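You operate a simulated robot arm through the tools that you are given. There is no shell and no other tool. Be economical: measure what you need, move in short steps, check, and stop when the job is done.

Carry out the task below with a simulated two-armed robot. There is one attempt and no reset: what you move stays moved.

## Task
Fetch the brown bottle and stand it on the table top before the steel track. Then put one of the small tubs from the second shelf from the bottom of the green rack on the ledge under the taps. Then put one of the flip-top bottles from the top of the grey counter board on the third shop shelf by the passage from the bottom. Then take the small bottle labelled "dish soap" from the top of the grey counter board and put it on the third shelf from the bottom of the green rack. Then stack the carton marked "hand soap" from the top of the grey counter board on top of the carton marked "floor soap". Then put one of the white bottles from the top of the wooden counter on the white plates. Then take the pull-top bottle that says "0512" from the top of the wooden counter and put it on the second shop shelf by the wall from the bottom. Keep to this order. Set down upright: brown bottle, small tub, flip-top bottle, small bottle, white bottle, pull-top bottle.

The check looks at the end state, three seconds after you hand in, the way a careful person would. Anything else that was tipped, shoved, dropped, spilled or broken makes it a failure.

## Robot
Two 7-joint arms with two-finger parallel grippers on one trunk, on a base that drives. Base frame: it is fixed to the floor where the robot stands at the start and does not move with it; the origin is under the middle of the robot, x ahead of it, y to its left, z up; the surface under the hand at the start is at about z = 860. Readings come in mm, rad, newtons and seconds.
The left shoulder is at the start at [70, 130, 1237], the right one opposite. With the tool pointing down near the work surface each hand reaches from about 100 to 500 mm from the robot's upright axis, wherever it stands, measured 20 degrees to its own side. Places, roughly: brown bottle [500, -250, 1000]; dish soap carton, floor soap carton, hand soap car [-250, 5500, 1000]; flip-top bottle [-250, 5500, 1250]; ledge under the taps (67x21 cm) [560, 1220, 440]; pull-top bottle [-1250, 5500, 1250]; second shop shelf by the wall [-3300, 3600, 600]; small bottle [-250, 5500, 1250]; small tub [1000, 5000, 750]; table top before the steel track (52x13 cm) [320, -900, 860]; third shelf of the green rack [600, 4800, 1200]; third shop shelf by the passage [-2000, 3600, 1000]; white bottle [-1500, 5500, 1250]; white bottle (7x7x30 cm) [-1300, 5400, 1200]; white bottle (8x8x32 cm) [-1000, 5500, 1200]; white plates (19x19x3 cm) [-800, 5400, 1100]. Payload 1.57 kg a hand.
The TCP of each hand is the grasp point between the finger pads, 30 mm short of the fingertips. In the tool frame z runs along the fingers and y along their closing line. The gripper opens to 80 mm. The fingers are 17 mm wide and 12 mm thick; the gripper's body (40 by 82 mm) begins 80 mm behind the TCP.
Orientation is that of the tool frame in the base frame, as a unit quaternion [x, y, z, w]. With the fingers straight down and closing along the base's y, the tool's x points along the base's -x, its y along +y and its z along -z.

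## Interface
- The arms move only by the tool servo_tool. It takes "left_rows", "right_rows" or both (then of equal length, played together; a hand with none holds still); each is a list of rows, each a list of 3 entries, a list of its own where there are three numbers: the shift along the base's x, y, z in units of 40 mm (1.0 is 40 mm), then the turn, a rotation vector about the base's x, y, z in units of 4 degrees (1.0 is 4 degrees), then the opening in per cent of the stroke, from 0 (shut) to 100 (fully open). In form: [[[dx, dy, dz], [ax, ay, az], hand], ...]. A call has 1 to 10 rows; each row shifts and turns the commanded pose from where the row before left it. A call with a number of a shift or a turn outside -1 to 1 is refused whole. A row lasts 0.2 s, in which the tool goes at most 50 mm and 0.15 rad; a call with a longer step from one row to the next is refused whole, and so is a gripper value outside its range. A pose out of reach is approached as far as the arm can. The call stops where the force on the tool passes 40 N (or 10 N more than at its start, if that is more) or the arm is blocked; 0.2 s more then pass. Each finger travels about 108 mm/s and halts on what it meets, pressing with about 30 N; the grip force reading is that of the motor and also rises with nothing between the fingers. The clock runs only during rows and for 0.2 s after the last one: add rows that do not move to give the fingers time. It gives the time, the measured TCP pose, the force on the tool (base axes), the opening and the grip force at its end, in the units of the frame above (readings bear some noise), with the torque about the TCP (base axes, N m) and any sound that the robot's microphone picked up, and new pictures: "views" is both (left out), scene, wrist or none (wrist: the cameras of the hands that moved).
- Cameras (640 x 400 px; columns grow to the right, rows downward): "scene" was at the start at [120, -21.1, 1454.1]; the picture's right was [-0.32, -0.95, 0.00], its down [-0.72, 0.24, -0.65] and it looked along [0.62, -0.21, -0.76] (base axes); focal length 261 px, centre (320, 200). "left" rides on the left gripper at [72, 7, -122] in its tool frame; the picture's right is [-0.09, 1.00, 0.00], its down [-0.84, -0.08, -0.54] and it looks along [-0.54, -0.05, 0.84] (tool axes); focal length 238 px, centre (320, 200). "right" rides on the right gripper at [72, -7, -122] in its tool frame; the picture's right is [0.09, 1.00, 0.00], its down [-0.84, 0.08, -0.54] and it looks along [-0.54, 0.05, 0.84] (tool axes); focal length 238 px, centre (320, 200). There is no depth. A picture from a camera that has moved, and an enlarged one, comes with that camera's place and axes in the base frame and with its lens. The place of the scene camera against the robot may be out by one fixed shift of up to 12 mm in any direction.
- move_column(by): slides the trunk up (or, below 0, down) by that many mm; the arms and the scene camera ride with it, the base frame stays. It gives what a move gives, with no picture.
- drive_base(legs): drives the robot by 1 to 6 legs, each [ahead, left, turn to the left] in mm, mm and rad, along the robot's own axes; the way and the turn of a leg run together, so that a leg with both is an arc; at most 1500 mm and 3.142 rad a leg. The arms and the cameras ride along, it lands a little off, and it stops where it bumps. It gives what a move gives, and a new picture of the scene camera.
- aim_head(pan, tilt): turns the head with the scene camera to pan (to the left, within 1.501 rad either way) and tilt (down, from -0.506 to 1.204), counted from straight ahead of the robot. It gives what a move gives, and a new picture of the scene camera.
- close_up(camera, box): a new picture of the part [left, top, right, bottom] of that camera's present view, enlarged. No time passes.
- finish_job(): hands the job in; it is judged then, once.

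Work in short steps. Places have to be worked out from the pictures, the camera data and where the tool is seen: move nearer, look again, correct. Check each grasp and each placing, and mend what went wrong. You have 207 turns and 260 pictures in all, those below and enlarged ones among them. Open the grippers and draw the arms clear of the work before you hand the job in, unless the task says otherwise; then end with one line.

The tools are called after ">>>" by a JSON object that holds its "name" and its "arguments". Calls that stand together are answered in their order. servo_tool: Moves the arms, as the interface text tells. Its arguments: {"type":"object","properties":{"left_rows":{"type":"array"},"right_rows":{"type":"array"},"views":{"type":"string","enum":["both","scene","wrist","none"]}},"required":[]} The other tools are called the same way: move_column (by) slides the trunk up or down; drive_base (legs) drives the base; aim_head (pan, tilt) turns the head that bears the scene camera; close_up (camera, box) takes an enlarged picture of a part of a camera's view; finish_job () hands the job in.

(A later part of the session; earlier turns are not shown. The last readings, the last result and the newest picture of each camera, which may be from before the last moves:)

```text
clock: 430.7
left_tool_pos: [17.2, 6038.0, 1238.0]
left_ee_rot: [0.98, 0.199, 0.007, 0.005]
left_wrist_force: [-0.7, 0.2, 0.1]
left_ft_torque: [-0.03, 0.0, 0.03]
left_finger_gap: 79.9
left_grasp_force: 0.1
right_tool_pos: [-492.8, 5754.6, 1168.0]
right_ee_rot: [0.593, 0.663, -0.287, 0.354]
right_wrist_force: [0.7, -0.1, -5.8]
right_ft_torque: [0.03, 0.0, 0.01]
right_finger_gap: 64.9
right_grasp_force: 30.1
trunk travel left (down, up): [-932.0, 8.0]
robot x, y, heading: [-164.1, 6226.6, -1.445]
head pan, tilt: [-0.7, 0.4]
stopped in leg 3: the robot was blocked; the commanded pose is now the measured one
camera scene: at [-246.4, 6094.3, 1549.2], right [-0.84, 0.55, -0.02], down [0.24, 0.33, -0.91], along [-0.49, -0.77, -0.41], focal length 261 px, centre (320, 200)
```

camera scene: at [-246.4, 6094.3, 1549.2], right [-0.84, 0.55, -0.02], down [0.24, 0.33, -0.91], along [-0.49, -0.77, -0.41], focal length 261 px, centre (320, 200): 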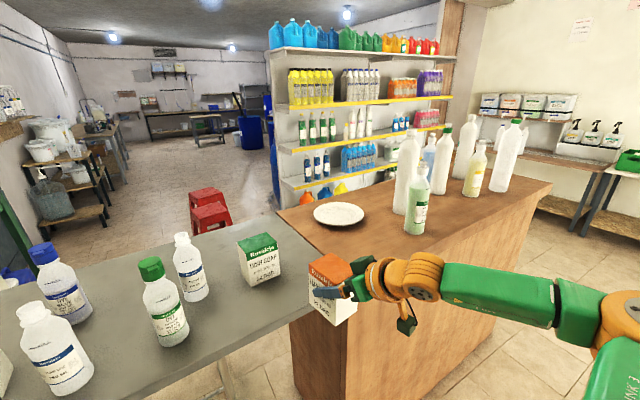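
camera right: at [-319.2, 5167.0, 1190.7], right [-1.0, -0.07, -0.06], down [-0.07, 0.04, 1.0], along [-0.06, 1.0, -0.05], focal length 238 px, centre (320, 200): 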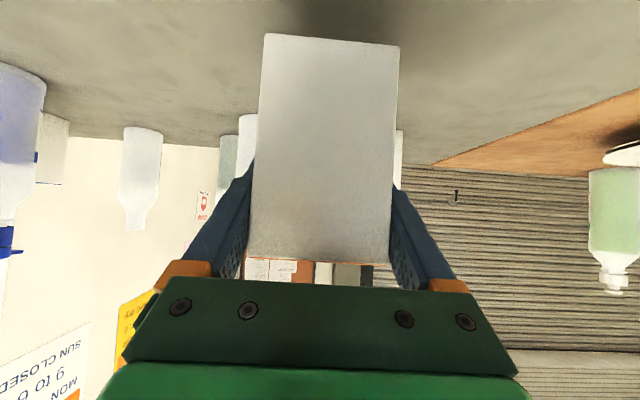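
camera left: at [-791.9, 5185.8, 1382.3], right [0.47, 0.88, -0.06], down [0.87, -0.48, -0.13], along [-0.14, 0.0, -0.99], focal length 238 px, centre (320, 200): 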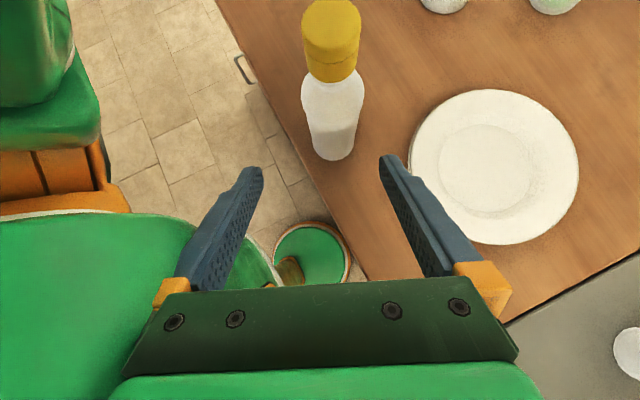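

The turn was blocked (left elbow at the wall). I move 140 mm right, turn to face diagonally (about -60°), then reshape the arm in free space.

>>> {"name": "drive_base", "arguments": {"legs": [[-60, -140, 0], [0, 0, 0.4]]}}

>>> {"name": "servo_tool", "arguments": {"right_rows": [[[0.9, 0.2, 0.3], [0, 0, 0], 60], [[0.9, 0.2, 0.3], [0, 0, 0], 60], [[0.9, 0.2, 0.3], [0, 0, 0], 60], [[0.9, 0.2, 0.3], [0, 0, 0], 60], [[0.9, 0.2, 0.3], [0, 0, 0], 60], [[0.9, 0.2, 0.3], [0, 0, 0], 60], [[0.9, 0.2, 0.2], [0, 0, 0], 60], [[0, 0, 0], [0, 0, 0], 60]], "views": "none"}}

```text
clock: 433.3
left_tool_pos: [-44.5, 6180.5, 1233.2]
left_ee_rot: [0.92, 0.392, -0.004, 0.006]
left_wrist_force: [0.2, -0.4, 0.2]
left_ft_torque: [-0.02, -0.01, 0.02]
left_finger_gap: 80.0
left_grasp_force: 0.0
right_tool_pos: [-405.2, 5719.6, 1176.9]
right_ee_rot: [0.443, 0.771, -0.221, 0.4]
right_wrist_force: [0.3, -0.4, -5.8]
right_ft_torque: [0.08, 0.05, 0.03]
right_finger_gap: 64.9
right_grasp_force: 30.6
trunk travel left (down, up): [-932.0, 8.0]
robot x, y, heading: [-303.0, 6266.6, -1.045]
head pan, tilt: [-0.7, 0.4]
camera scene: at [-301.5, 6134.6, 1550.7], right [-0.98, 0.17, 0.0], down [0.07, 0.38, -0.92], along [-0.16, -0.91, -0.39], focal length 261 px, centre (320, 200)
```

scene: 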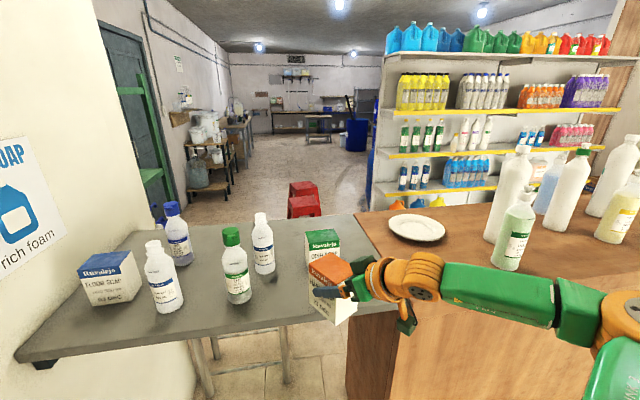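

```text
clock: 435.1
left_tool_pos: [-42.5, 6180.4, 1233.7]
left_ee_rot: [0.92, 0.392, -0.004, 0.006]
left_wrist_force: [0.5, -0.5, -0.5]
left_ft_torque: [-0.02, 0.0, -0.01]
left_finger_gap: 79.9
left_grasp_force: 0.1
right_tool_pos: [-149.8, 5776.8, 1256.7]
right_ee_rot: [0.444, 0.771, -0.222, 0.399]
right_wrist_force: [-0.7, -0.5, -5.1]
right_ft_torque: [0.05, 0.03, 0.01]
right_finger_gap: 64.8
right_grasp_force: 29.9
trunk travel left (down, up): [-932.0, 8.0]
robot x, y, heading: [-306.1, 6269.6, -1.051]
head pan, tilt: [-0.7, 0.4]
```

The arm moved freely. I enlarge the floor-soap carton to measure its top.

>>> {"name": "close_up", "arguments": {"camera": "scene", "box": [60, 180, 280, 320]}}

```text
2.86 times, centred on (170, 250) of scene
camera zoom: at [-300.1, 6135.3, 1550.8], right [-0.98, 0.17, 0.0], down [0.07, 0.38, -0.92], along [-0.16, -0.91, -0.39], focal length 746 px, centre (749, 57)
```

zoom: 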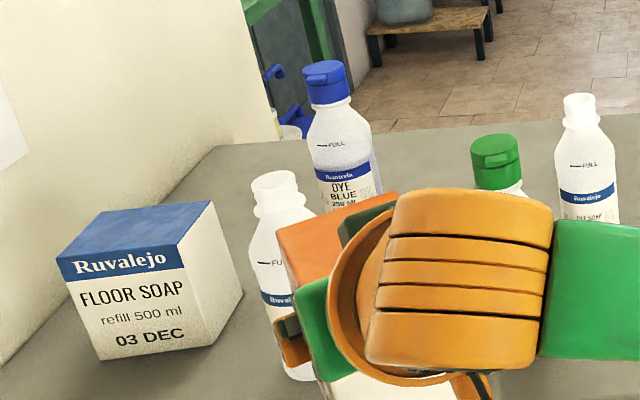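

Floor-soap carton top: centre ≈[108, 5540], 86×62 mm, top z≈1179. To avoid the white bottle at [-20, 5612] I first shift right in world (+x) behind it, then go straight in along -y.

>>> {"name": "drive_base", "arguments": {"legs": [[55, 95, 0]]}}

>>> {"name": "servo_tool", "arguments": {"right_rows": [[[0.88, 0, 0.05], [0, 0, 0], 60], [[0.88, 0, 0.05], [0, 0, 0], 60], [[0.88, 0, 0.05], [0, 0, 0], 60], [[0.88, 0, 0], [0, 0, 0], 60], [[0, 0, 0], [0, 0, 0], 60]], "views": "none"}}

```text
clock: 436.4
left_tool_pos: [48.6, 6178.8, 1236.9]
left_ee_rot: [0.92, 0.391, 0.002, 0.008]
left_wrist_force: [1.0, 0.1, 0.2]
left_ft_torque: [-0.03, 0.03, 0.01]
left_finger_gap: 79.8
left_grasp_force: 0.1
right_tool_pos: [-61.1, 5775.0, 1258.9]
right_ee_rot: [0.447, 0.768, -0.218, 0.404]
right_wrist_force: [0.4, 0.4, -5.7]
right_ft_torque: [0.05, 0.04, -0.02]
right_finger_gap: 64.9
right_grasp_force: 29.8
trunk travel left (down, up): [-932.0, 8.0]
robot x, y, heading: [-194.2, 6266.6, -1.048]
head pan, tilt: [-0.7, 0.4]
stopped in leg 1: the robot was blocked; the commanded pose is now the measured one
camera scene: at [-214.1, 6134.2, 1550.8], right [-0.98, 0.18, -0.02], down [0.08, 0.39, -0.92], along [-0.15, -0.91, -0.39], focal length 261 px, centre (320, 200)
```

scene: 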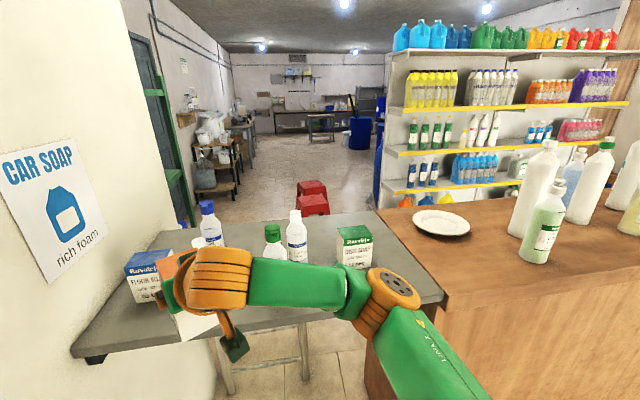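

```text
clock: 437.6
left_tool_pos: [47.4, 6179.6, 1238.4]
left_ee_rot: [0.92, 0.391, 0.002, 0.008]
left_wrist_force: [-0.8, -0.1, 0.5]
left_ft_torque: [-0.01, 0.02, 0.03]
left_finger_gap: 79.9
left_grasp_force: 0.1
right_tool_pos: [77.5, 5775.6, 1268.9]
right_ee_rot: [0.446, 0.767, -0.218, 0.405]
right_wrist_force: [-0.8, -0.5, -5.7]
right_ft_torque: [0.06, 0.03, 0.0]
right_finger_gap: 64.7
right_grasp_force: 30.2
trunk travel left (down, up): [-932.0, 8.0]
robot x, y, heading: [-193.3, 6266.2, -1.051]
head pan, tilt: [-0.7, 0.4]
```

The elbow touches the wall; I'll step 12 mm away. First I move the hand 32 mm further +x for clearance from the white bottle, then drive in along -y in two steps.

>>> {"name": "servo_tool", "arguments": {"right_rows": [[[0.5, 0, 0], [0, 0, 0], 60], [[0.5, 0, 0], [0, 0, 0], 60], [[0, 0, 0], [0, 0, 0], 60]], "views": "none"}}

>>> {"name": "drive_base", "arguments": {"legs": [[-6, -10, 0], [100, -57, 0]]}}

```text
clock: 438.4
left_tool_pos: [47.8, 6179.1, 1237.8]
left_ee_rot: [0.921, 0.391, 0.004, 0.008]
left_wrist_force: [0.1, 0.2, 0.8]
left_ft_torque: [-0.02, 0.0, 0.03]
left_finger_gap: 80.0
left_grasp_force: 0.0
right_tool_pos: [116.3, 5776.9, 1268.5]
right_ee_rot: [0.445, 0.768, -0.218, 0.406]
right_wrist_force: [0.1, -0.5, -4.7]
right_ft_torque: [0.08, 0.04, 0.02]
right_finger_gap: 65.2
right_grasp_force: 29.8
trunk travel left (down, up): [-932.0, 8.0]
robot x, y, heading: [-195.7, 6266.3, -1.046]
head pan, tilt: [-0.7, 0.4]
```

```text
clock: 440.0
left_tool_pos: [46.2, 6061.5, 1235.3]
left_ee_rot: [0.921, 0.39, 0.0, 0.005]
left_wrist_force: [-0.8, -0.6, -0.7]
left_ft_torque: [-0.02, -0.05, 0.01]
left_finger_gap: 80.3
left_grasp_force: 0.0
right_tool_pos: [114.8, 5659.3, 1263.8]
right_ee_rot: [0.445, 0.77, -0.219, 0.402]
right_wrist_force: [0.4, 0.4, -5.2]
right_ft_torque: [0.05, 0.04, -0.01]
right_finger_gap: 64.9
right_grasp_force: 30.4
trunk travel left (down, up): [-932.0, 8.0]
robot x, y, heading: [-205.4, 6155.3, -1.048]
head pan, tilt: [-0.7, 0.4]
camera scene: at [-212.3, 6015.6, 1550.4], right [-0.98, 0.18, -0.01], down [0.08, 0.39, -0.92], along [-0.16, -0.91, -0.39], focal length 261 px, centre (320, 200)
```

scene: 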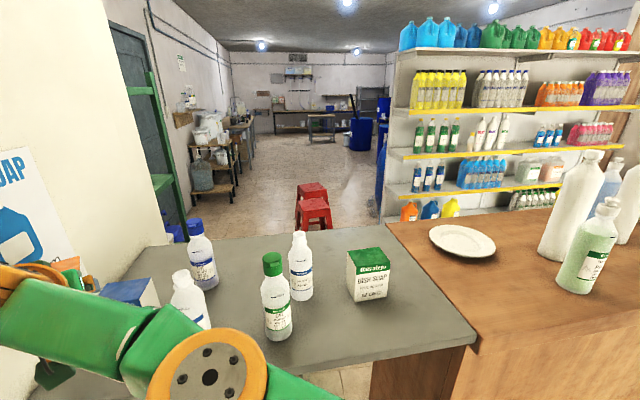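

On track. I continue 95 mm along -y with the base and check with the wrist camera.

>>> {"name": "drive_base", "arguments": {"legs": [[78, -56, 0]]}}

>>> {"name": "close_up", "arguments": {"camera": "right", "box": [0, 0, 640, 400]}}

```text
clock: 441.1
left_tool_pos: [47.0, 5980.7, 1234.4]
left_ee_rot: [0.921, 0.391, -0.007, 0.008]
left_wrist_force: [0.0, 1.3, 0.0]
left_ft_torque: [-0.08, -0.01, 0.02]
left_finger_gap: 79.8
left_grasp_force: 0.1
right_tool_pos: [115.6, 5578.5, 1266.8]
right_ee_rot: [0.442, 0.771, -0.225, 0.4]
right_wrist_force: [-0.9, 0.5, -4.4]
right_ft_torque: [0.04, 0.06, -0.02]
right_finger_gap: 65.0
right_grasp_force: 30.0
trunk travel left (down, up): [-932.0, 8.0]
robot x, y, heading: [-219.2, 6060.8, -1.05]
head pan, tilt: [-0.7, 0.4]
camera scene: at [-210.6, 5937.7, 1551.9], right [-0.98, 0.18, 0.0], down [0.07, 0.38, -0.92], along [-0.16, -0.91, -0.38], focal length 261 px, centre (320, 200)
```

scene: 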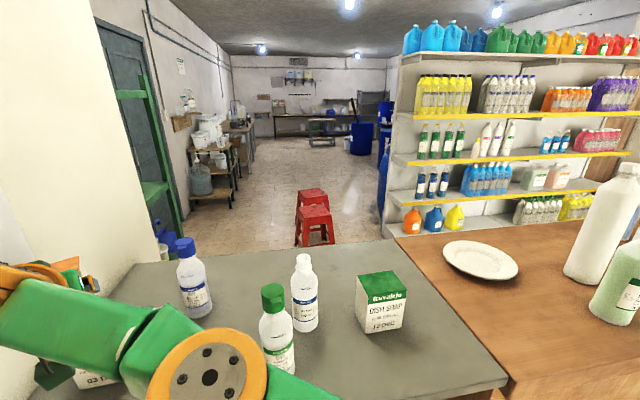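

```text
1.00 times, centred on (320, 200) of right (not enlarged: the box is as wide or as high as the picture)
camera zoom: at [38.3, 5695.8, 1278.6], right [0.83, 0.55, -0.07], down [0.08, 0.0, 1.0], along [0.55, -0.83, -0.04], focal length 238 px, centre (320, 200)
```

zoom: 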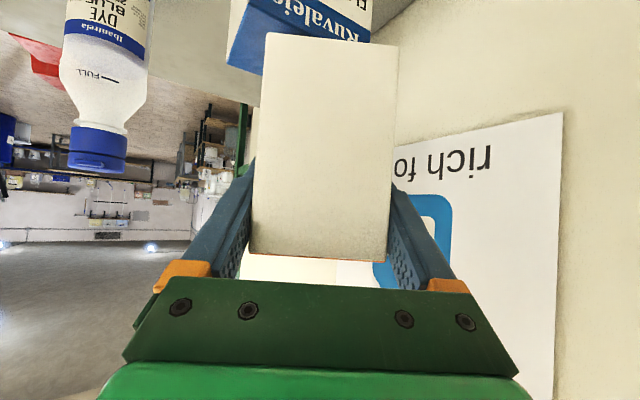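

The wrist view confirms the floor-soap carton (far top corner [71, 5513]). I move the last (-12, -26) mm and lower until contact.

>>> {"name": "servo_tool", "arguments": {"right_rows": [[[-0.15, -0.33, 0], [0, 0, 0], 60], [[-0.15, -0.33, 0], [0, 0, 0], 60], [[0, 0, -0.15], [0, 0, 0], 60], [[0, 0, 0], [0, 0, 0], 60]], "views": "wrist"}}

>>> {"name": "servo_tool", "arguments": {"right_rows": [[[0, 0, -0.12], [0, 0, 0], 60], [[0, 0, -0.1], [0, 0, 0], 60], [[0, 0, 0], [0, 0, 0], 60]], "views": "none"}}

```text
clock: 442.1
left_tool_pos: [46.6, 5972.0, 1232.8]
left_ee_rot: [0.921, 0.391, -0.006, 0.005]
left_wrist_force: [-0.5, 0.1, 0.0]
left_ft_torque: [-0.02, 0.01, 0.0]
left_finger_gap: 80.0
left_grasp_force: 0.0
right_tool_pos: [100.0, 5543.8, 1252.8]
right_ee_rot: [0.443, 0.772, -0.221, 0.399]
right_wrist_force: [-0.1, -0.2, -5.4]
right_ft_torque: [0.05, 0.01, 0.0]
right_finger_gap: 64.9
right_grasp_force: 30.1
right hand out of reach, approached as far as the arm can: row 2
trunk travel left (down, up): [-932.0, 8.0]
robot x, y, heading: [-214.2, 6062.3, -1.046]
head pan, tilt: [-0.7, 0.4]
camera right: at [22.9, 5662.0, 1266.4], right [0.83, 0.55, -0.06], down [0.08, -0.01, 1.0], along [0.55, -0.83, -0.05], focal length 238 px, centre (320, 200)
```

right: 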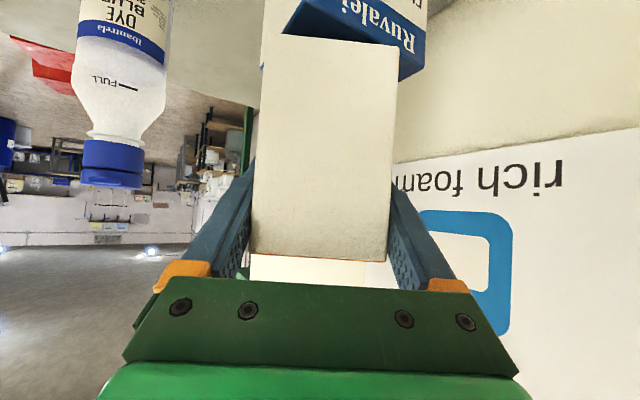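

```text
clock: 442.9
left_tool_pos: [46.7, 5970.2, 1234.6]
left_ee_rot: [0.92, 0.391, -0.005, 0.005]
left_wrist_force: [-0.7, -1.0, 0.1]
left_ft_torque: [0.01, -0.01, 0.02]
left_finger_gap: 80.0
left_grasp_force: 0.1
right_tool_pos: [99.7, 5543.5, 1246.1]
right_ee_rot: [0.443, 0.771, -0.222, 0.399]
right_wrist_force: [2.1, -0.1, 0.9]
right_ft_torque: [-0.25, 0.01, 0.07]
right_finger_gap: 64.8
right_grasp_force: 30.3
trunk travel left (down, up): [-932.0, 8.0]
robot x, y, heading: [-216.2, 6058.0, -1.05]
head pan, tilt: [-0.7, 0.4]
```

Contact begins at z≈1246 and the carton is centred within a few mm. I press lightly, then open and withdraw back-up along the tool axis.

>>> {"name": "servo_tool", "arguments": {"right_rows": [[[0, 0, -0.06], [0, 0, 0], 60], [[0, 0, 0], [0, 0, 0], 60], [[0, 0, 0], [0, 0, 0], 85], [[0, 0, 0], [0, 0, 0], 92], [[0, 0, 0], [0, 0, 0], 100], [[0, 0, 0], [0, 0, 0], 100]], "views": "wrist"}}

```text
clock: 444.4
left_tool_pos: [46.1, 5971.3, 1233.3]
left_ee_rot: [0.921, 0.391, -0.005, 0.005]
left_wrist_force: [-0.4, 0.4, 1.4]
left_ft_torque: [-0.01, -0.01, -0.02]
left_finger_gap: 79.7
left_grasp_force: 0.1
right_tool_pos: [98.0, 5545.3, 1243.3]
right_ee_rot: [0.443, 0.771, -0.223, 0.399]
right_wrist_force: [-1.1, 0.1, 0.2]
right_ft_torque: [-0.02, 0.01, 0.01]
right_finger_gap: 80.1
right_grasp_force: 0.1
trunk travel left (down, up): [-932.0, 8.0]
robot x, y, heading: [-219.0, 6059.3, -1.048]
head pan, tilt: [-0.7, 0.4]
camera right: at [22.4, 5662.6, 1256.0], right [0.83, 0.55, -0.06], down [0.08, -0.01, 1.0], along [0.55, -0.83, -0.05], focal length 238 px, centre (320, 200)
```

right: 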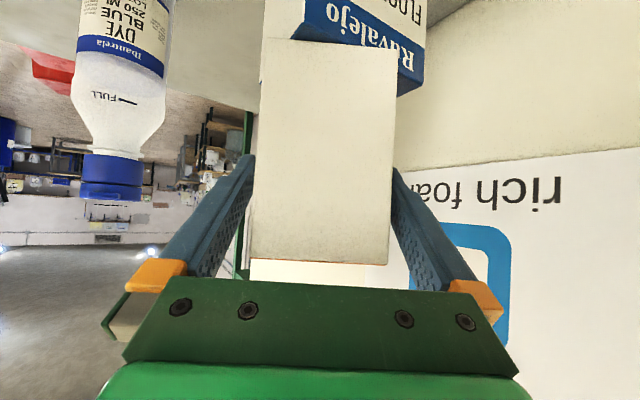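

The carton stays put. I shift 4 mm to free the near finger, rise 45 mm, then retreat.

>>> {"name": "servo_tool", "arguments": {"right_rows": [[[0.08, 0.05, 0], [0, 0, 0], 100], [[0, 0, 0.4], [0, 0, 0], 100], [[0, 0, 0.4], [0, 0, 0], 100], [[0, 0, 0.4], [0, 0, 0], 100], [[0, 0, 0], [0, 0, 0], 100]], "views": "wrist"}}

```text
clock: 445.6
left_tool_pos: [46.5, 5972.3, 1234.1]
left_ee_rot: [0.92, 0.391, -0.006, 0.006]
left_wrist_force: [0.2, 0.1, -0.4]
left_ft_torque: [0.0, 0.01, -0.01]
left_finger_gap: 79.8
left_grasp_force: 0.0
right_tool_pos: [98.5, 5548.5, 1280.8]
right_ee_rot: [0.443, 0.771, -0.222, 0.4]
right_wrist_force: [-0.7, 0.1, -0.3]
right_ft_torque: [0.0, 0.0, 0.0]
right_finger_gap: 79.8
right_grasp_force: 0.0
right hand out of reach, approached as far as the arm can: row 3
trunk travel left (down, up): [-932.0, 8.0]
robot x, y, heading: [-213.5, 6059.4, -1.052]
head pan, tilt: [-0.7, 0.4]
camera right: at [21.6, 5666.1, 1292.9], right [0.83, 0.55, -0.06], down [0.08, -0.01, 1.0], along [0.55, -0.83, -0.05], focal length 238 px, centre (320, 200)
```

right: 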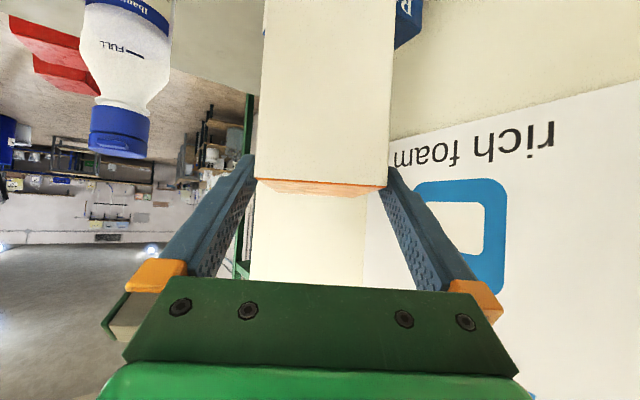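

Both cartons are stacked. I retreat straight back along the tool axis with the base and check.

>>> {"name": "drive_base", "arguments": {"legs": [[-330, 0, 0]]}}

>>> {"name": "aim_head", "arguments": {"pan": 0.2, "tilt": 0.45}}

```text
clock: 447.7
left_tool_pos: [-113.8, 6250.4, 1232.7]
left_ee_rot: [0.919, 0.395, -0.006, 0.005]
left_wrist_force: [1.1, -0.2, 0.7]
left_ft_torque: [-0.02, 0.03, 0.0]
left_finger_gap: 80.1
left_grasp_force: 0.1
right_tool_pos: [-57.4, 5826.7, 1277.5]
right_ee_rot: [0.441, 0.774, -0.22, 0.398]
right_wrist_force: [-1.1, 0.2, 0.3]
right_ft_torque: [0.01, -0.03, 0.0]
right_finger_gap: 80.1
right_grasp_force: 0.2
trunk travel left (down, up): [-932.0, 8.0]
robot x, y, heading: [-374.7, 6334.9, -1.037]
head pan, tilt: [-0.7, 0.4]
camera scene: at [-370.0, 6203.2, 1550.6], right [-0.99, 0.17, 0.0], down [0.06, 0.39, -0.92], along [-0.15, -0.91, -0.39], focal length 261 px, centre (320, 200)
```

scene: 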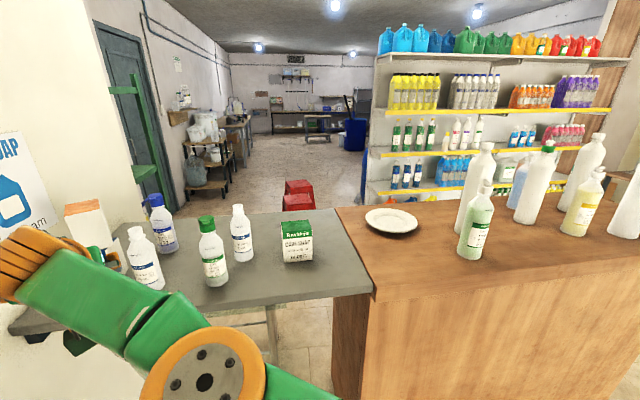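

```text
clock: 448.9
left_tool_pos: [-115.6, 6253.6, 1234.3]
left_ee_rot: [0.919, 0.394, -0.005, 0.005]
left_wrist_force: [0.0, 1.0, -0.9]
left_ft_torque: [0.01, 0.02, -0.02]
left_finger_gap: 80.2
left_grasp_force: 0.2
right_tool_pos: [-60.2, 5829.2, 1280.0]
right_ee_rot: [0.44, 0.773, -0.22, 0.401]
right_wrist_force: [0.4, 0.3, -1.0]
right_ft_torque: [-0.01, 0.04, -0.01]
right_finger_gap: 80.1
right_grasp_force: 0.0
trunk travel left (down, up): [-932.0, 8.0]
robot x, y, heading: [-380.7, 6338.6, -1.04]
head pan, tilt: [0.201, 0.45]
camera scene: at [-295.0, 6229.2, 1546.3], right [-0.74, -0.67, 0.0], down [-0.29, 0.32, -0.9], along [0.6, -0.67, -0.44], focal length 261 px, centre (320, 200)
```

scene: 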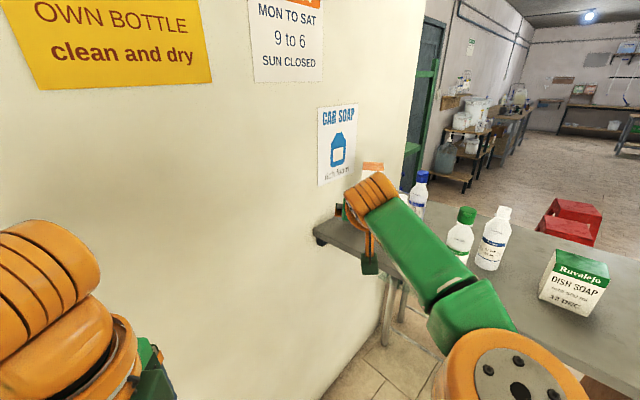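

The hand-soap carton is stacked on the floor-soap carton. Now I go behind the wooden counter and look at its bottles.

>>> {"name": "drive_base", "arguments": {"legs": [[-60, 0, 0], [0, 0, -0.53], [0, -640, 0]]}}

>>> {"name": "aim_head", "arguments": {"pan": -0.25, "tilt": 0.4}}

>>> {"name": "close_up", "arguments": {"camera": "scene", "box": [220, 110, 520, 300]}}

```text
clock: 454.6
left_tool_pos: [-872.4, 6187.2, 1233.4]
left_ee_rot: [0.991, 0.133, -0.008, 0.004]
left_wrist_force: [-0.2, -0.6, 0.3]
left_ft_torque: [0.0, -0.03, 0.02]
left_finger_gap: 80.2
left_grasp_force: 0.0
right_tool_pos: [-1043.3, 5795.0, 1279.7]
right_ee_rot: [0.631, 0.627, -0.32, 0.326]
right_wrist_force: [0.2, -0.4, -0.4]
right_ft_torque: [0.01, -0.02, 0.0]
right_finger_gap: 80.0
right_grasp_force: 0.1
trunk travel left (down, up): [-932.0, 8.0]
robot x, y, heading: [-1058.5, 6394.7, -1.575]
head pan, tilt: [0.201, 0.45]
camera scene: at [-1040.2, 6257.2, 1546.2], right [-0.98, -0.19, 0.0], down [-0.08, 0.43, -0.9], along [0.17, -0.88, -0.44], focal length 261 px, centre (320, 200)
```

scene: 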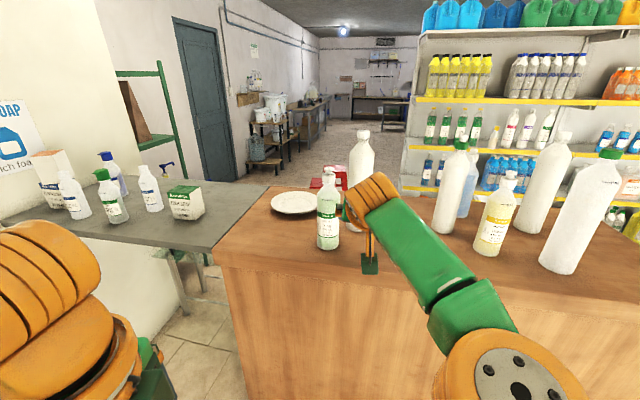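

```text
clock: 455.5
left_tool_pos: [-873.6, 6187.0, 1233.7]
left_ee_rot: [0.991, 0.133, -0.007, 0.003]
left_wrist_force: [0.8, -0.2, 0.1]
left_ft_torque: [0.04, 0.0, -0.03]
left_finger_gap: 80.0
left_grasp_force: 0.0
right_tool_pos: [-1044.9, 5795.3, 1280.0]
right_ee_rot: [0.63, 0.628, -0.319, 0.328]
right_wrist_force: [0.2, -0.6, 0.4]
right_ft_torque: [-0.02, 0.02, 0.0]
right_finger_gap: 79.8
right_grasp_force: 0.1
trunk travel left (down, up): [-932.0, 8.0]
robot x, y, heading: [-1052.3, 6393.9, -1.579]
head pan, tilt: [-0.25, 0.4]
camera scene: at [-1084.0, 6258.0, 1550.9], right [-0.97, 0.26, 0.0], down [0.1, 0.38, -0.92], along [-0.24, -0.89, -0.39], focal length 261 px, centre (320, 200)
```

scene: 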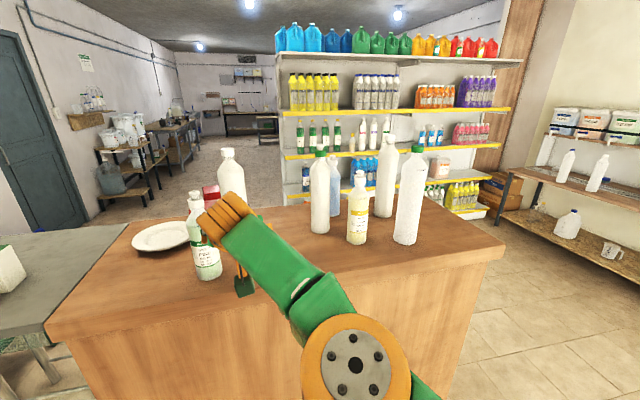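

```text
2.11 times, centred on (370, 205) of scene
camera zoom: at [-1084.0, 6258.0, 1550.9], right [-0.97, 0.26, 0.0], down [0.1, 0.38, -0.92], along [-0.24, -0.89, -0.39], focal length 550 px, centre (215, 190)
```

zoom: 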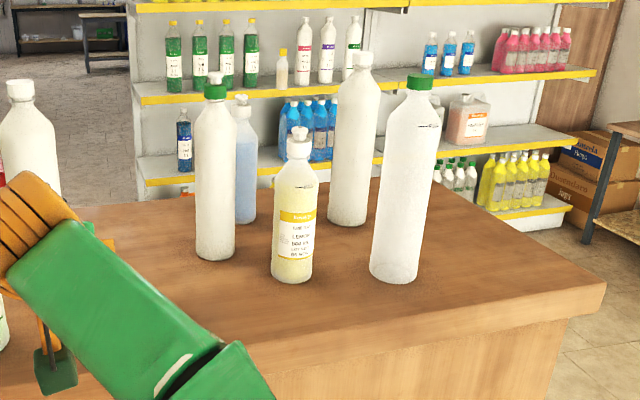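

The green-capped white bottle at ≈[-1303, 5428] is ~69 mm wide and graspable. I also read the pull-top labels for later.

>>> {"name": "close_up", "arguments": {"camera": "scene", "box": [335, 195, 385, 250]}}

>>> {"name": "close_up", "arguments": {"camera": "scene", "box": [180, 185, 240, 285]}}

```text
7.27 times, centred on (360, 222) of scene
camera zoom: at [-1084.0, 6258.0, 1550.9], right [-0.97, 0.26, 0.0], down [0.1, 0.38, -0.92], along [-0.24, -0.89, -0.39], focal length 1898 px, centre (29, 36)
```

zoom: 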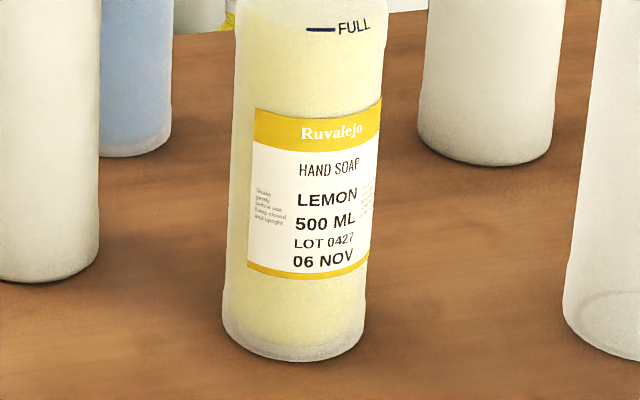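

```text
4.00 times, centred on (210, 235) of scene
camera zoom: at [-1084.0, 6258.0, 1550.9], right [-0.97, 0.26, 0.0], down [0.1, 0.38, -0.92], along [-0.24, -0.89, -0.39], focal length 1044 px, centre (760, 60)
```

zoom: 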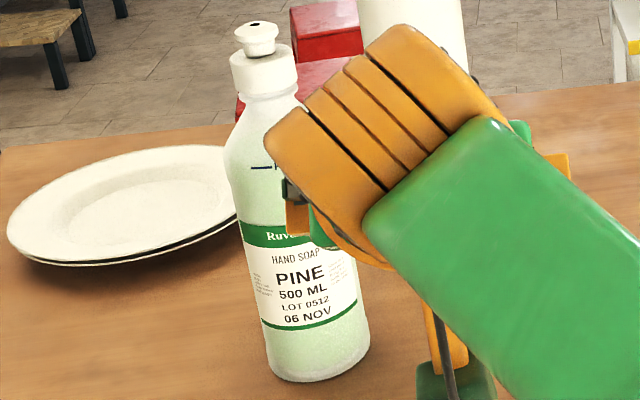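

The green PINE pull-top reads LOT 0512 (at ≈[-939, 5567]). Now the white bottle: trunk down 100, base to line up with x≈-1303, and look with the wrist camera.

>>> {"name": "move_column", "arguments": {"by": -100}}

>>> {"name": "drive_base", "arguments": {"legs": [[0, -262, 0], [225, 0, 0]]}}

>>> {"name": "close_up", "arguments": {"camera": "right", "box": [0, 0, 640, 400]}}

```text
clock: 456.8
left_tool_pos: [-873.5, 6186.5, 1133.7]
left_ee_rot: [0.991, 0.134, -0.007, 0.003]
left_wrist_force: [-0.5, -0.9, -0.6]
left_ft_torque: [0.02, -0.01, 0.03]
left_finger_gap: 79.7
left_grasp_force: 0.1
right_tool_pos: [-1044.8, 5794.5, 1179.8]
right_ee_rot: [0.631, 0.627, -0.32, 0.327]
right_wrist_force: [-1.2, -0.4, -0.1]
right_ft_torque: [0.02, -0.01, 0.0]
right_finger_gap: 79.6
right_grasp_force: 0.0
trunk travel left (down, up): [-832.0, 108.0]
robot x, y, heading: [-1053.3, 6392.9, -1.581]
head pan, tilt: [-0.25, 0.4]
```

```text
clock: 460.0
left_tool_pos: [-1133.2, 5966.1, 1134.4]
left_ee_rot: [0.99, 0.138, -0.007, 0.005]
left_wrist_force: [-0.2, 0.0, -0.1]
left_ft_torque: [-0.02, 0.0, 0.0]
left_finger_gap: 79.7
left_grasp_force: 0.1
right_tool_pos: [-1300.8, 5575.0, 1181.5]
right_ee_rot: [0.628, 0.629, -0.319, 0.328]
right_wrist_force: [-0.2, 1.1, 0.9]
right_ft_torque: [0.01, -0.01, 0.0]
right_finger_gap: 80.0
right_grasp_force: 0.1
trunk travel left (down, up): [-832.0, 108.0]
robot x, y, heading: [-1316.2, 6173.4, -1.573]
head pan, tilt: [-0.25, 0.4]
camera scene: at [-1343.1, 6037.8, 1451.4], right [-0.97, 0.25, 0.0], down [0.1, 0.37, -0.92], along [-0.23, -0.89, -0.39], focal length 261 px, centre (320, 200)
```

scene: 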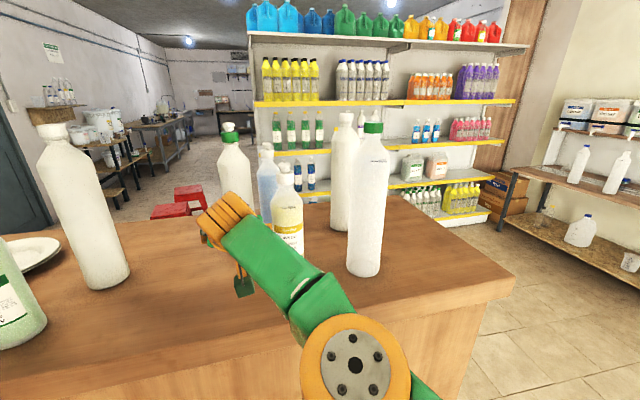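

```text
1.00 times, centred on (320, 200) of right (not enlarged: the box is as wide or as high as the picture)
camera zoom: at [-1307.8, 5715.0, 1193.9], right [1.0, 0.06, -0.06], down [0.07, -0.04, 1.0], along [0.06, -1.0, -0.05], focal length 238 px, centre (320, 200)
```

zoom: 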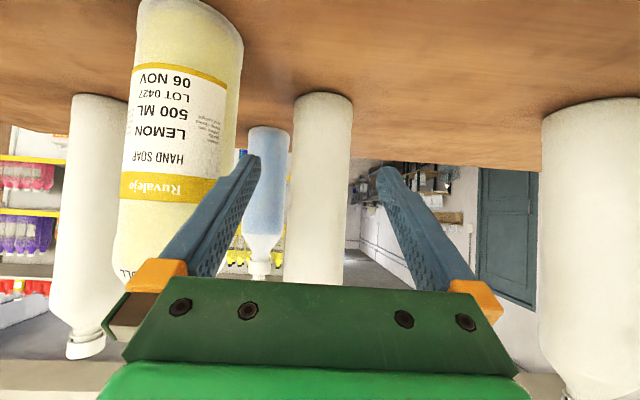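

The yellow bottle stands close to my finger, so I come in from the right instead: shift +62 mm and yaw the tool 20° clockwise, then look again.

>>> {"name": "servo_tool", "arguments": {"right_rows": [[[0.5, 0.1, 0], [0, 0, 0], 100], [[0.55, 0, 0], [0, 0, 0], 100], [[0.5, 0, 0], [0, 0, 0], 100], [[0, 0, 0], [0, 0, -1], 100], [[0, 0, 0], [0, 0, -1], 100], [[0, 0, 0], [0, 0, -1], 100], [[0, 0, 0], [0, 0, -1], 100], [[0, 0, 0], [0, 0, -1], 100], [[0, 0, 0], [0, 0, 0], 100]], "views": "wrist"}}

```text
clock: 462.0
left_tool_pos: [-1132.8, 5963.8, 1132.1]
left_ee_rot: [0.99, 0.138, -0.007, 0.003]
left_wrist_force: [0.2, -0.3, -0.8]
left_ft_torque: [-0.01, -0.01, 0.0]
left_finger_gap: 80.1
left_grasp_force: 0.1
right_tool_pos: [-1273.6, 5587.0, 1173.0]
right_ee_rot: [0.629, 0.629, -0.319, 0.328]
right_wrist_force: [-0.1, 0.3, 0.0]
right_ft_torque: [0.0, 0.02, 0.0]
right_finger_gap: 80.2
right_grasp_force: 0.2
right hand out of reach, approached as far as the arm can: row 1, 2, 3, 4, 5, 6, 7, 8
trunk travel left (down, up): [-832.0, 108.0]
robot x, y, heading: [-1313.0, 6169.0, -1.572]
head pan, tilt: [-0.25, 0.4]
camera right: at [-1280.2, 5726.6, 1185.6], right [1.0, 0.06, -0.06], down [0.07, -0.05, 1.0], along [0.06, -1.0, -0.05], focal length 238 px, centre (320, 200)
```

right: 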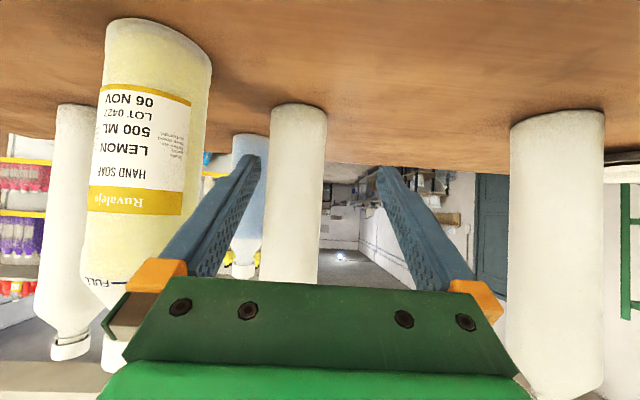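

At the arm's reach limit. I retract the arm 140 mm, do the yaw there, then let the base come closer.

>>> {"name": "servo_tool", "arguments": {"right_rows": [[[0, 0.9, 0.05], [0, 0, 0], 100], [[0, 0.9, 0.05], [0, 0, 0], 100], [[0, 0.9, 0.05], [0, 0, 0], 100], [[0.2, 0.8, 0], [0, 0, -1], 100], [[0.2, 0, 0], [0, 0, -1], 100], [[0.2, 0, 0], [0, 0, -1], 100], [[0.2, 0, 0], [0, 0, -1], 100], [[0.1, 0, 0], [0, 0, -1], 100], [[0, 0, 0], [0, 0, 0], 100]], "views": "none"}}

```text
clock: 464.0
left_tool_pos: [-1133.7, 5962.7, 1133.4]
left_ee_rot: [0.991, 0.137, -0.006, 0.003]
left_wrist_force: [0.1, -0.3, 0.4]
left_ft_torque: [0.0, -0.03, 0.04]
left_finger_gap: 80.0
left_grasp_force: 0.0
right_tool_pos: [-1261.7, 5728.0, 1165.0]
right_ee_rot: [0.729, 0.51, -0.371, 0.267]
right_wrist_force: [-0.3, -0.3, 0.6]
right_ft_torque: [0.02, -0.01, -0.01]
right_finger_gap: 80.2
right_grasp_force: 0.1
right hand out of reach, approached as far as the arm can: row 8
trunk travel left (down, up): [-832.0, 108.0]
robot x, y, heading: [-1319.7, 6172.3, -1.574]
head pan, tilt: [-0.25, 0.4]
```

Yaw set (19° clockwise). I drive so the hand sits 150 mm short of the bottle on the tool line, and look.

>>> {"name": "drive_base", "arguments": {"legs": [[153, 22, 0]]}}

>>> {"name": "close_up", "arguments": {"camera": "right", "box": [0, 0, 640, 400]}}

```text
clock: 465.4
left_tool_pos: [-1111.8, 5814.9, 1134.2]
left_ee_rot: [0.991, 0.137, -0.007, 0.005]
left_wrist_force: [0.0, 0.3, -0.4]
left_ft_torque: [-0.05, 0.01, 0.01]
left_finger_gap: 80.1
left_grasp_force: 0.1
right_tool_pos: [-1240.6, 5578.6, 1168.2]
right_ee_rot: [0.728, 0.51, -0.371, 0.269]
right_wrist_force: [-0.2, 0.2, 0.4]
right_ft_torque: [0.01, 0.02, 0.03]
right_finger_gap: 79.9
right_grasp_force: 0.0
trunk travel left (down, up): [-832.0, 108.0]
robot x, y, heading: [-1295.0, 6015.9, -1.576]
head pan, tilt: [-0.25, 0.4]
camera scene: at [-1322.6, 5885.8, 1451.4], right [-0.97, 0.25, 0.0], down [0.1, 0.37, -0.92], along [-0.23, -0.89, -0.39], focal length 261 px, centre (320, 200)
```

scene: 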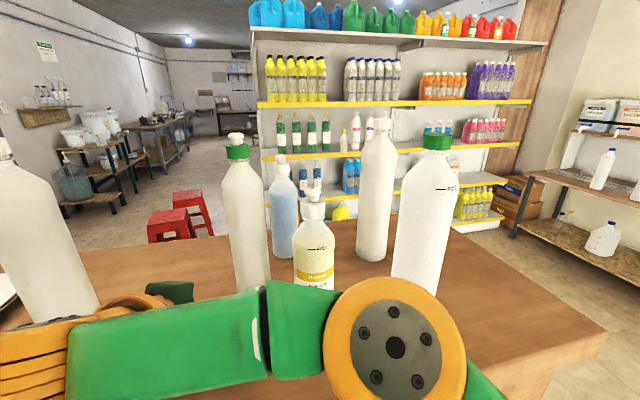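

```text
1.00 times, centred on (320, 200) of right (not enlarged: the box is as wide or as high as the picture)
camera zoom: at [-1199.3, 5713.0, 1179.8], right [0.96, -0.28, -0.06], down [0.05, -0.06, 1.0], along [-0.29, -0.96, -0.05], focal length 238 px, centre (320, 200)
```

zoom: 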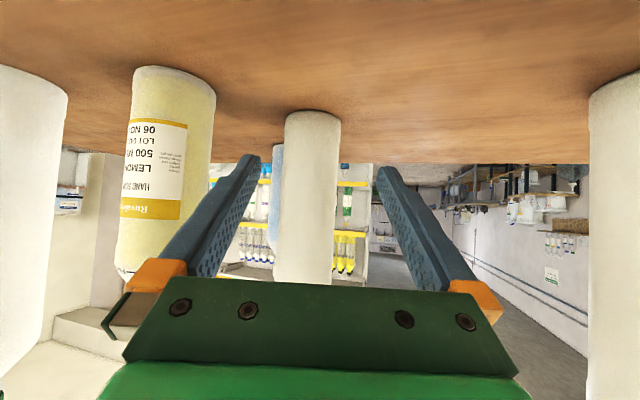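

Coming in here would bring my elbow into the bottles, so I'll take the white bottle from the front (aisle) side instead, where the approach is clear. I drive around.

>>> {"name": "drive_base", "arguments": {"legs": [[-270, 0, 0], [0, -960, 0], [1450, 0, 0], [330, 0, 0], [0, 900, 0], [0, 0, -3.14]]}}

>>> {"name": "servo_tool", "arguments": {"right_rows": [[[0.6, -0.2, 0], [0, 0, 1], 100], [[0.6, -0.2, 0], [0, 0, 1], 100], [[0.6, -0.2, 0], [0, 0, 1], 100], [[0.6, 0, 0], [0, 0, 1], 100], [[0.6, 0, 0], [0, 0, 1], 100], [[0.6, 0, 0], [0, 0, 1], 100], [[0.6, 0, 0], [0, 0, 1], 100], [[0.6, 0, 0], [0, 0, 1], 100], [[0.5, 0, 0], [0, 0, 1], 100], [[0.5, 0, 0], [0, 0, 1], 100]], "views": "none"}}

```text
clock: 492.1
left_tool_pos: [-1543.3, 4713.1, 1132.7]
left_ee_rot: [-0.151, 0.989, 0.004, 0.006]
left_wrist_force: [-0.1, 0.8, 1.1]
left_ft_torque: [-0.01, 0.02, -0.02]
left_finger_gap: 80.0
left_grasp_force: 0.0
right_tool_pos: [-1420.4, 4953.0, 1166.9]
right_ee_rot: [-0.521, 0.721, 0.273, 0.367]
right_wrist_force: [-0.1, -1.4, 0.4]
right_ft_torque: [0.07, 0.02, -0.02]
right_finger_gap: 80.2
right_grasp_force: 0.1
trunk travel left (down, up): [-832.0, 108.0]
robot x, y, heading: [-1352.0, 4513.8, 1.592]
head pan, tilt: [-0.25, 0.4]
camera scene: at [-1339.0, 4655.8, 1451.0], right [0.97, -0.22, 0.0], down [-0.09, -0.38, -0.92], along [0.21, 0.9, -0.39], focal length 261 px, centre (320, 200)
```

scene: 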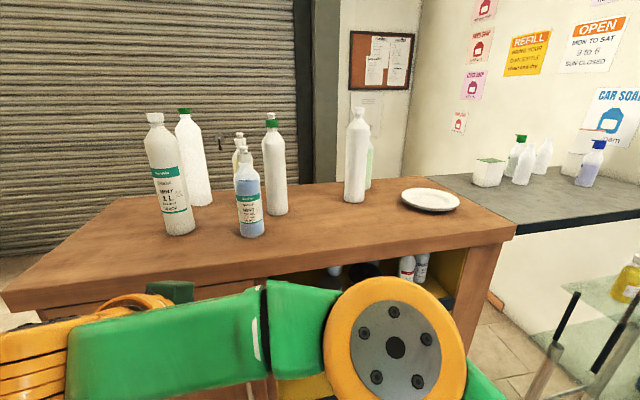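

```text
clock: 494.3
left_tool_pos: [-1542.3, 4712.4, 1134.0]
left_ee_rot: [-0.151, 0.989, 0.005, 0.006]
left_wrist_force: [-0.1, 0.0, -0.8]
left_ft_torque: [-0.01, 0.03, 0.0]
left_finger_gap: 80.0
left_grasp_force: 0.1
right_tool_pos: [-1185.7, 4929.2, 1165.4]
right_ee_rot: [0.735, -0.501, -0.382, -0.251]
right_wrist_force: [0.1, 0.6, 0.3]
right_ft_torque: [-0.02, 0.04, 0.0]
right_finger_gap: 80.0
right_grasp_force: 0.1
trunk travel left (down, up): [-832.0, 108.0]
robot x, y, heading: [-1352.5, 4505.7, 1.588]
head pan, tilt: [-0.25, 0.4]
```

Tool now points 22° left of forward. I drive to the staging point 150 mm short of the white bottle.

>>> {"name": "drive_base", "arguments": {"legs": [[375, 45, 0]]}}

>>> {"name": "close_up", "arguments": {"camera": "right", "box": [0, 0, 640, 400]}}

```text
clock: 496.7
left_tool_pos: [-1597.2, 5085.9, 1134.4]
left_ee_rot: [-0.149, 0.989, 0.004, 0.006]
left_wrist_force: [0.1, 0.1, -0.5]
left_ft_torque: [0.02, -0.01, 0.05]
left_finger_gap: 79.8
left_grasp_force: 0.0
right_tool_pos: [-1240.1, 5300.8, 1165.4]
right_ee_rot: [0.735, -0.501, -0.382, -0.253]
right_wrist_force: [-0.3, 0.2, -0.2]
right_ft_torque: [-0.04, 0.0, 0.01]
right_finger_gap: 79.7
right_grasp_force: 0.0
trunk travel left (down, up): [-832.0, 108.0]
robot x, y, heading: [-1410.5, 4885.2, 1.594]
head pan, tilt: [-0.25, 0.4]
camera scene: at [-1391.9, 5027.4, 1451.2], right [0.97, -0.23, 0.0], down [-0.09, -0.38, -0.92], along [0.21, 0.9, -0.39], focal length 261 px, centre (320, 200)
```

scene: 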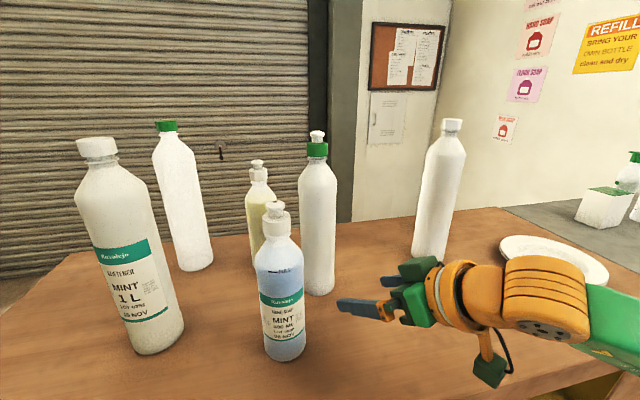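

```text
1.00 times, centred on (320, 200) of right (not enlarged: the box is as wide or as high as the picture)
camera zoom: at [-1181.2, 5172.6, 1178.5], right [-0.91, -0.42, -0.06], down [-0.08, 0.02, 1.0], along [-0.42, 0.91, -0.05], focal length 238 px, centre (320, 200)
```

zoom: 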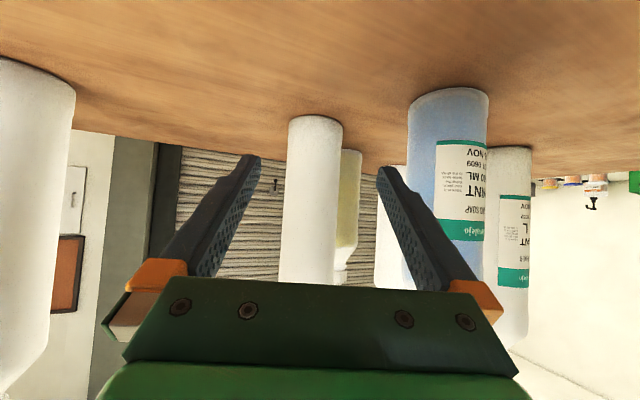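

The bottle is ~162 mm ahead. I bring the base 60 mm ahead, then align and advance 76 mm with the arm, and check.

>>> {"name": "drive_base", "arguments": {"legs": [[60, 0, 0]]}}

>>> {"name": "servo_tool", "arguments": {"right_rows": [[[-0.3, -0.12, 0], [0, 0, 0], 100], [[-0.36, 0.88, 0], [0, 0, 0], 100], [[-0.36, 0.88, 0], [0, 0, 0], 100], [[0, 0, 0], [0, 0, 0], 100]], "views": "wrist"}}

```text
clock: 497.6
left_tool_pos: [-1597.2, 5139.6, 1134.9]
left_ee_rot: [-0.15, 0.989, 0.007, 0.007]
left_wrist_force: [0.3, -1.0, 0.7]
left_ft_torque: [0.06, 0.0, 0.0]
left_finger_gap: 79.9
left_grasp_force: 0.0
right_tool_pos: [-1240.9, 5355.9, 1168.2]
right_ee_rot: [0.735, -0.499, -0.383, -0.254]
right_wrist_force: [1.0, -1.2, 0.4]
right_ft_torque: [-0.01, 0.0, -0.02]
right_finger_gap: 80.1
right_grasp_force: 0.2
trunk travel left (down, up): [-832.0, 108.0]
robot x, y, heading: [-1408.3, 4939.4, 1.597]
head pan, tilt: [-0.25, 0.4]
camera scene: at [-1393.5, 5080.0, 1451.9], right [0.97, -0.22, 0.0], down [-0.09, -0.37, -0.92], along [0.21, 0.9, -0.38], focal length 261 px, centre (320, 200)
```

scene: 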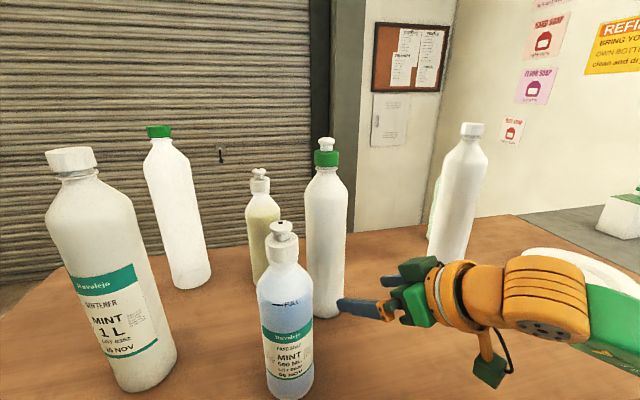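

```text
clock: 498.6
left_tool_pos: [-1597.7, 5145.2, 1134.0]
left_ee_rot: [-0.15, 0.989, 0.004, 0.006]
left_wrist_force: [0.2, 0.2, 0.3]
left_ft_torque: [0.0, 0.0, -0.02]
left_finger_gap: 80.2
left_grasp_force: 0.1
right_tool_pos: [-1283.0, 5428.4, 1165.0]
right_ee_rot: [0.735, -0.5, -0.383, -0.251]
right_wrist_force: [-0.2, 1.6, -0.6]
right_ft_torque: [-0.02, -0.03, -0.02]
right_finger_gap: 80.2
right_grasp_force: 0.2
trunk travel left (down, up): [-832.0, 108.0]
robot x, y, heading: [-1409.3, 4945.0, 1.59]
head pan, tilt: [-0.25, 0.4]
camera right: at [-1223.2, 5298.9, 1178.6], right [-0.9, -0.42, -0.06], down [-0.08, 0.02, 1.0], along [-0.42, 0.91, -0.05], focal length 238 px, centre (320, 200)
```

right: 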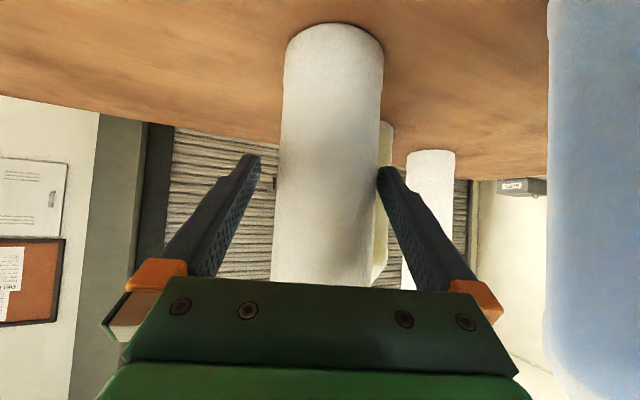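

Tips are just around the bottle, 7 mm off centre. I centre, advance 30 mm and close.

>>> {"name": "servo_tool", "arguments": {"right_rows": [[[-0.16, -0.075, 0], [0, 0, 0], 100], [[-0.14, 0.35, 0], [0, 0, 0], 100], [[-0.14, 0.35, 0], [0, 0, 0], 100], [[0, 0, 0], [0, 0, 0], 100], [[0, 0, 0], [0, 0, 0], 90], [[0, 0, 0], [0, 0, 0], 80], [[0, 0, 0], [0, 0, 0], 70], [[0, 0, 0], [0, 0, 0], 65]], "views": "wrist"}}

```text
clock: 500.4
left_tool_pos: [-1597.4, 5145.6, 1133.8]
left_ee_rot: [-0.151, 0.989, 0.004, 0.006]
left_wrist_force: [-0.4, 0.0, -0.2]
left_ft_torque: [0.0, 0.0, 0.0]
left_finger_gap: 80.1
left_grasp_force: 0.0
right_tool_pos: [-1300.0, 5452.1, 1164.9]
right_ee_rot: [0.735, -0.501, -0.382, -0.251]
right_wrist_force: [1.8, 0.8, 1.5]
right_ft_torque: [0.08, -0.01, -0.01]
right_finger_gap: 67.6
right_grasp_force: 30.1
trunk travel left (down, up): [-832.0, 108.0]
robot x, y, heading: [-1408.4, 4944.3, 1.591]
head pan, tilt: [-0.25, 0.4]
camera right: at [-1240.4, 5324.3, 1178.2], right [-0.9, -0.42, -0.06], down [-0.08, 0.02, 1.0], along [-0.42, 0.91, -0.05], focal length 238 px, centre (320, 200)
```

right: 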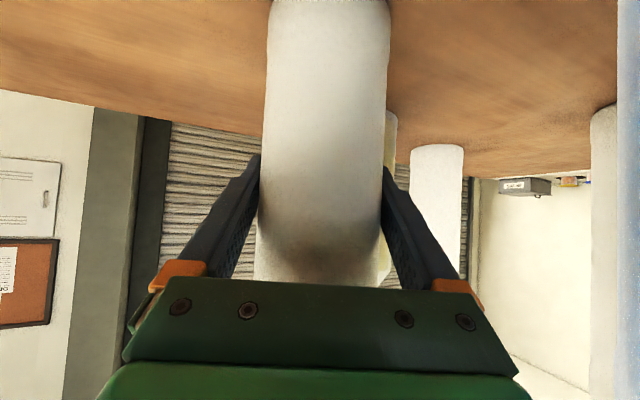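

Gripped (67.6 mm). I lift 90 mm with the trunk and retreat diagonally along the tool axis.

>>> {"name": "move_column", "arguments": {"by": 90}}

>>> {"name": "drive_base", "arguments": {"legs": [[-330, -140, 0], [0, -330, -0.02]]}}

```text
clock: 501.7
left_tool_pos: [-1598.1, 5146.9, 1222.7]
left_ee_rot: [-0.151, 0.989, 0.003, 0.006]
left_wrist_force: [-0.1, 0.4, 0.0]
left_ft_torque: [-0.04, -0.03, 0.0]
left_finger_gap: 79.8
left_grasp_force: 0.1
right_tool_pos: [-1300.5, 5453.7, 1254.4]
right_ee_rot: [0.736, -0.5, -0.381, -0.251]
right_wrist_force: [0.1, 0.3, -4.9]
right_ft_torque: [0.05, 0.03, -0.03]
right_finger_gap: 67.7
right_grasp_force: 29.8
trunk travel left (down, up): [-922.0, 18.0]
robot x, y, heading: [-1408.9, 4946.7, 1.595]
head pan, tilt: [-0.25, 0.4]
```

```text
clock: 505.8
left_tool_pos: [-1121.1, 4826.9, 1223.1]
left_ee_rot: [-0.141, 0.99, 0.002, 0.008]
left_wrist_force: [0.0, 0.1, -0.6]
left_ft_torque: [-0.02, 0.01, -0.01]
left_finger_gap: 80.1
left_grasp_force: 0.1
right_tool_pos: [-818.8, 5129.1, 1255.3]
right_ee_rot: [0.731, -0.506, -0.379, -0.256]
right_wrist_force: [-0.5, -0.1, -5.0]
right_ft_torque: [0.04, -0.01, -0.03]
right_finger_gap: 67.4
right_grasp_force: 30.2
trunk travel left (down, up): [-922.0, 18.0]
robot x, y, heading: [-931.7, 4623.8, 1.574]
head pan, tilt: [-0.25, 0.4]
camera scene: at [-918.6, 4767.2, 1540.8], right [0.97, -0.24, 0.0], down [-0.09, -0.38, -0.92], along [0.22, 0.89, -0.39], focal length 261 px, centre (320, 200)
```

scene: 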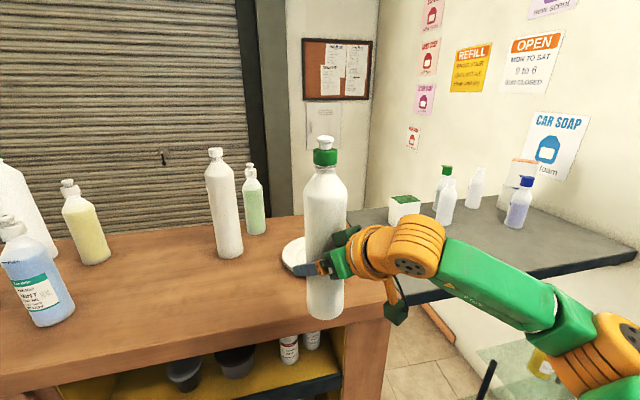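

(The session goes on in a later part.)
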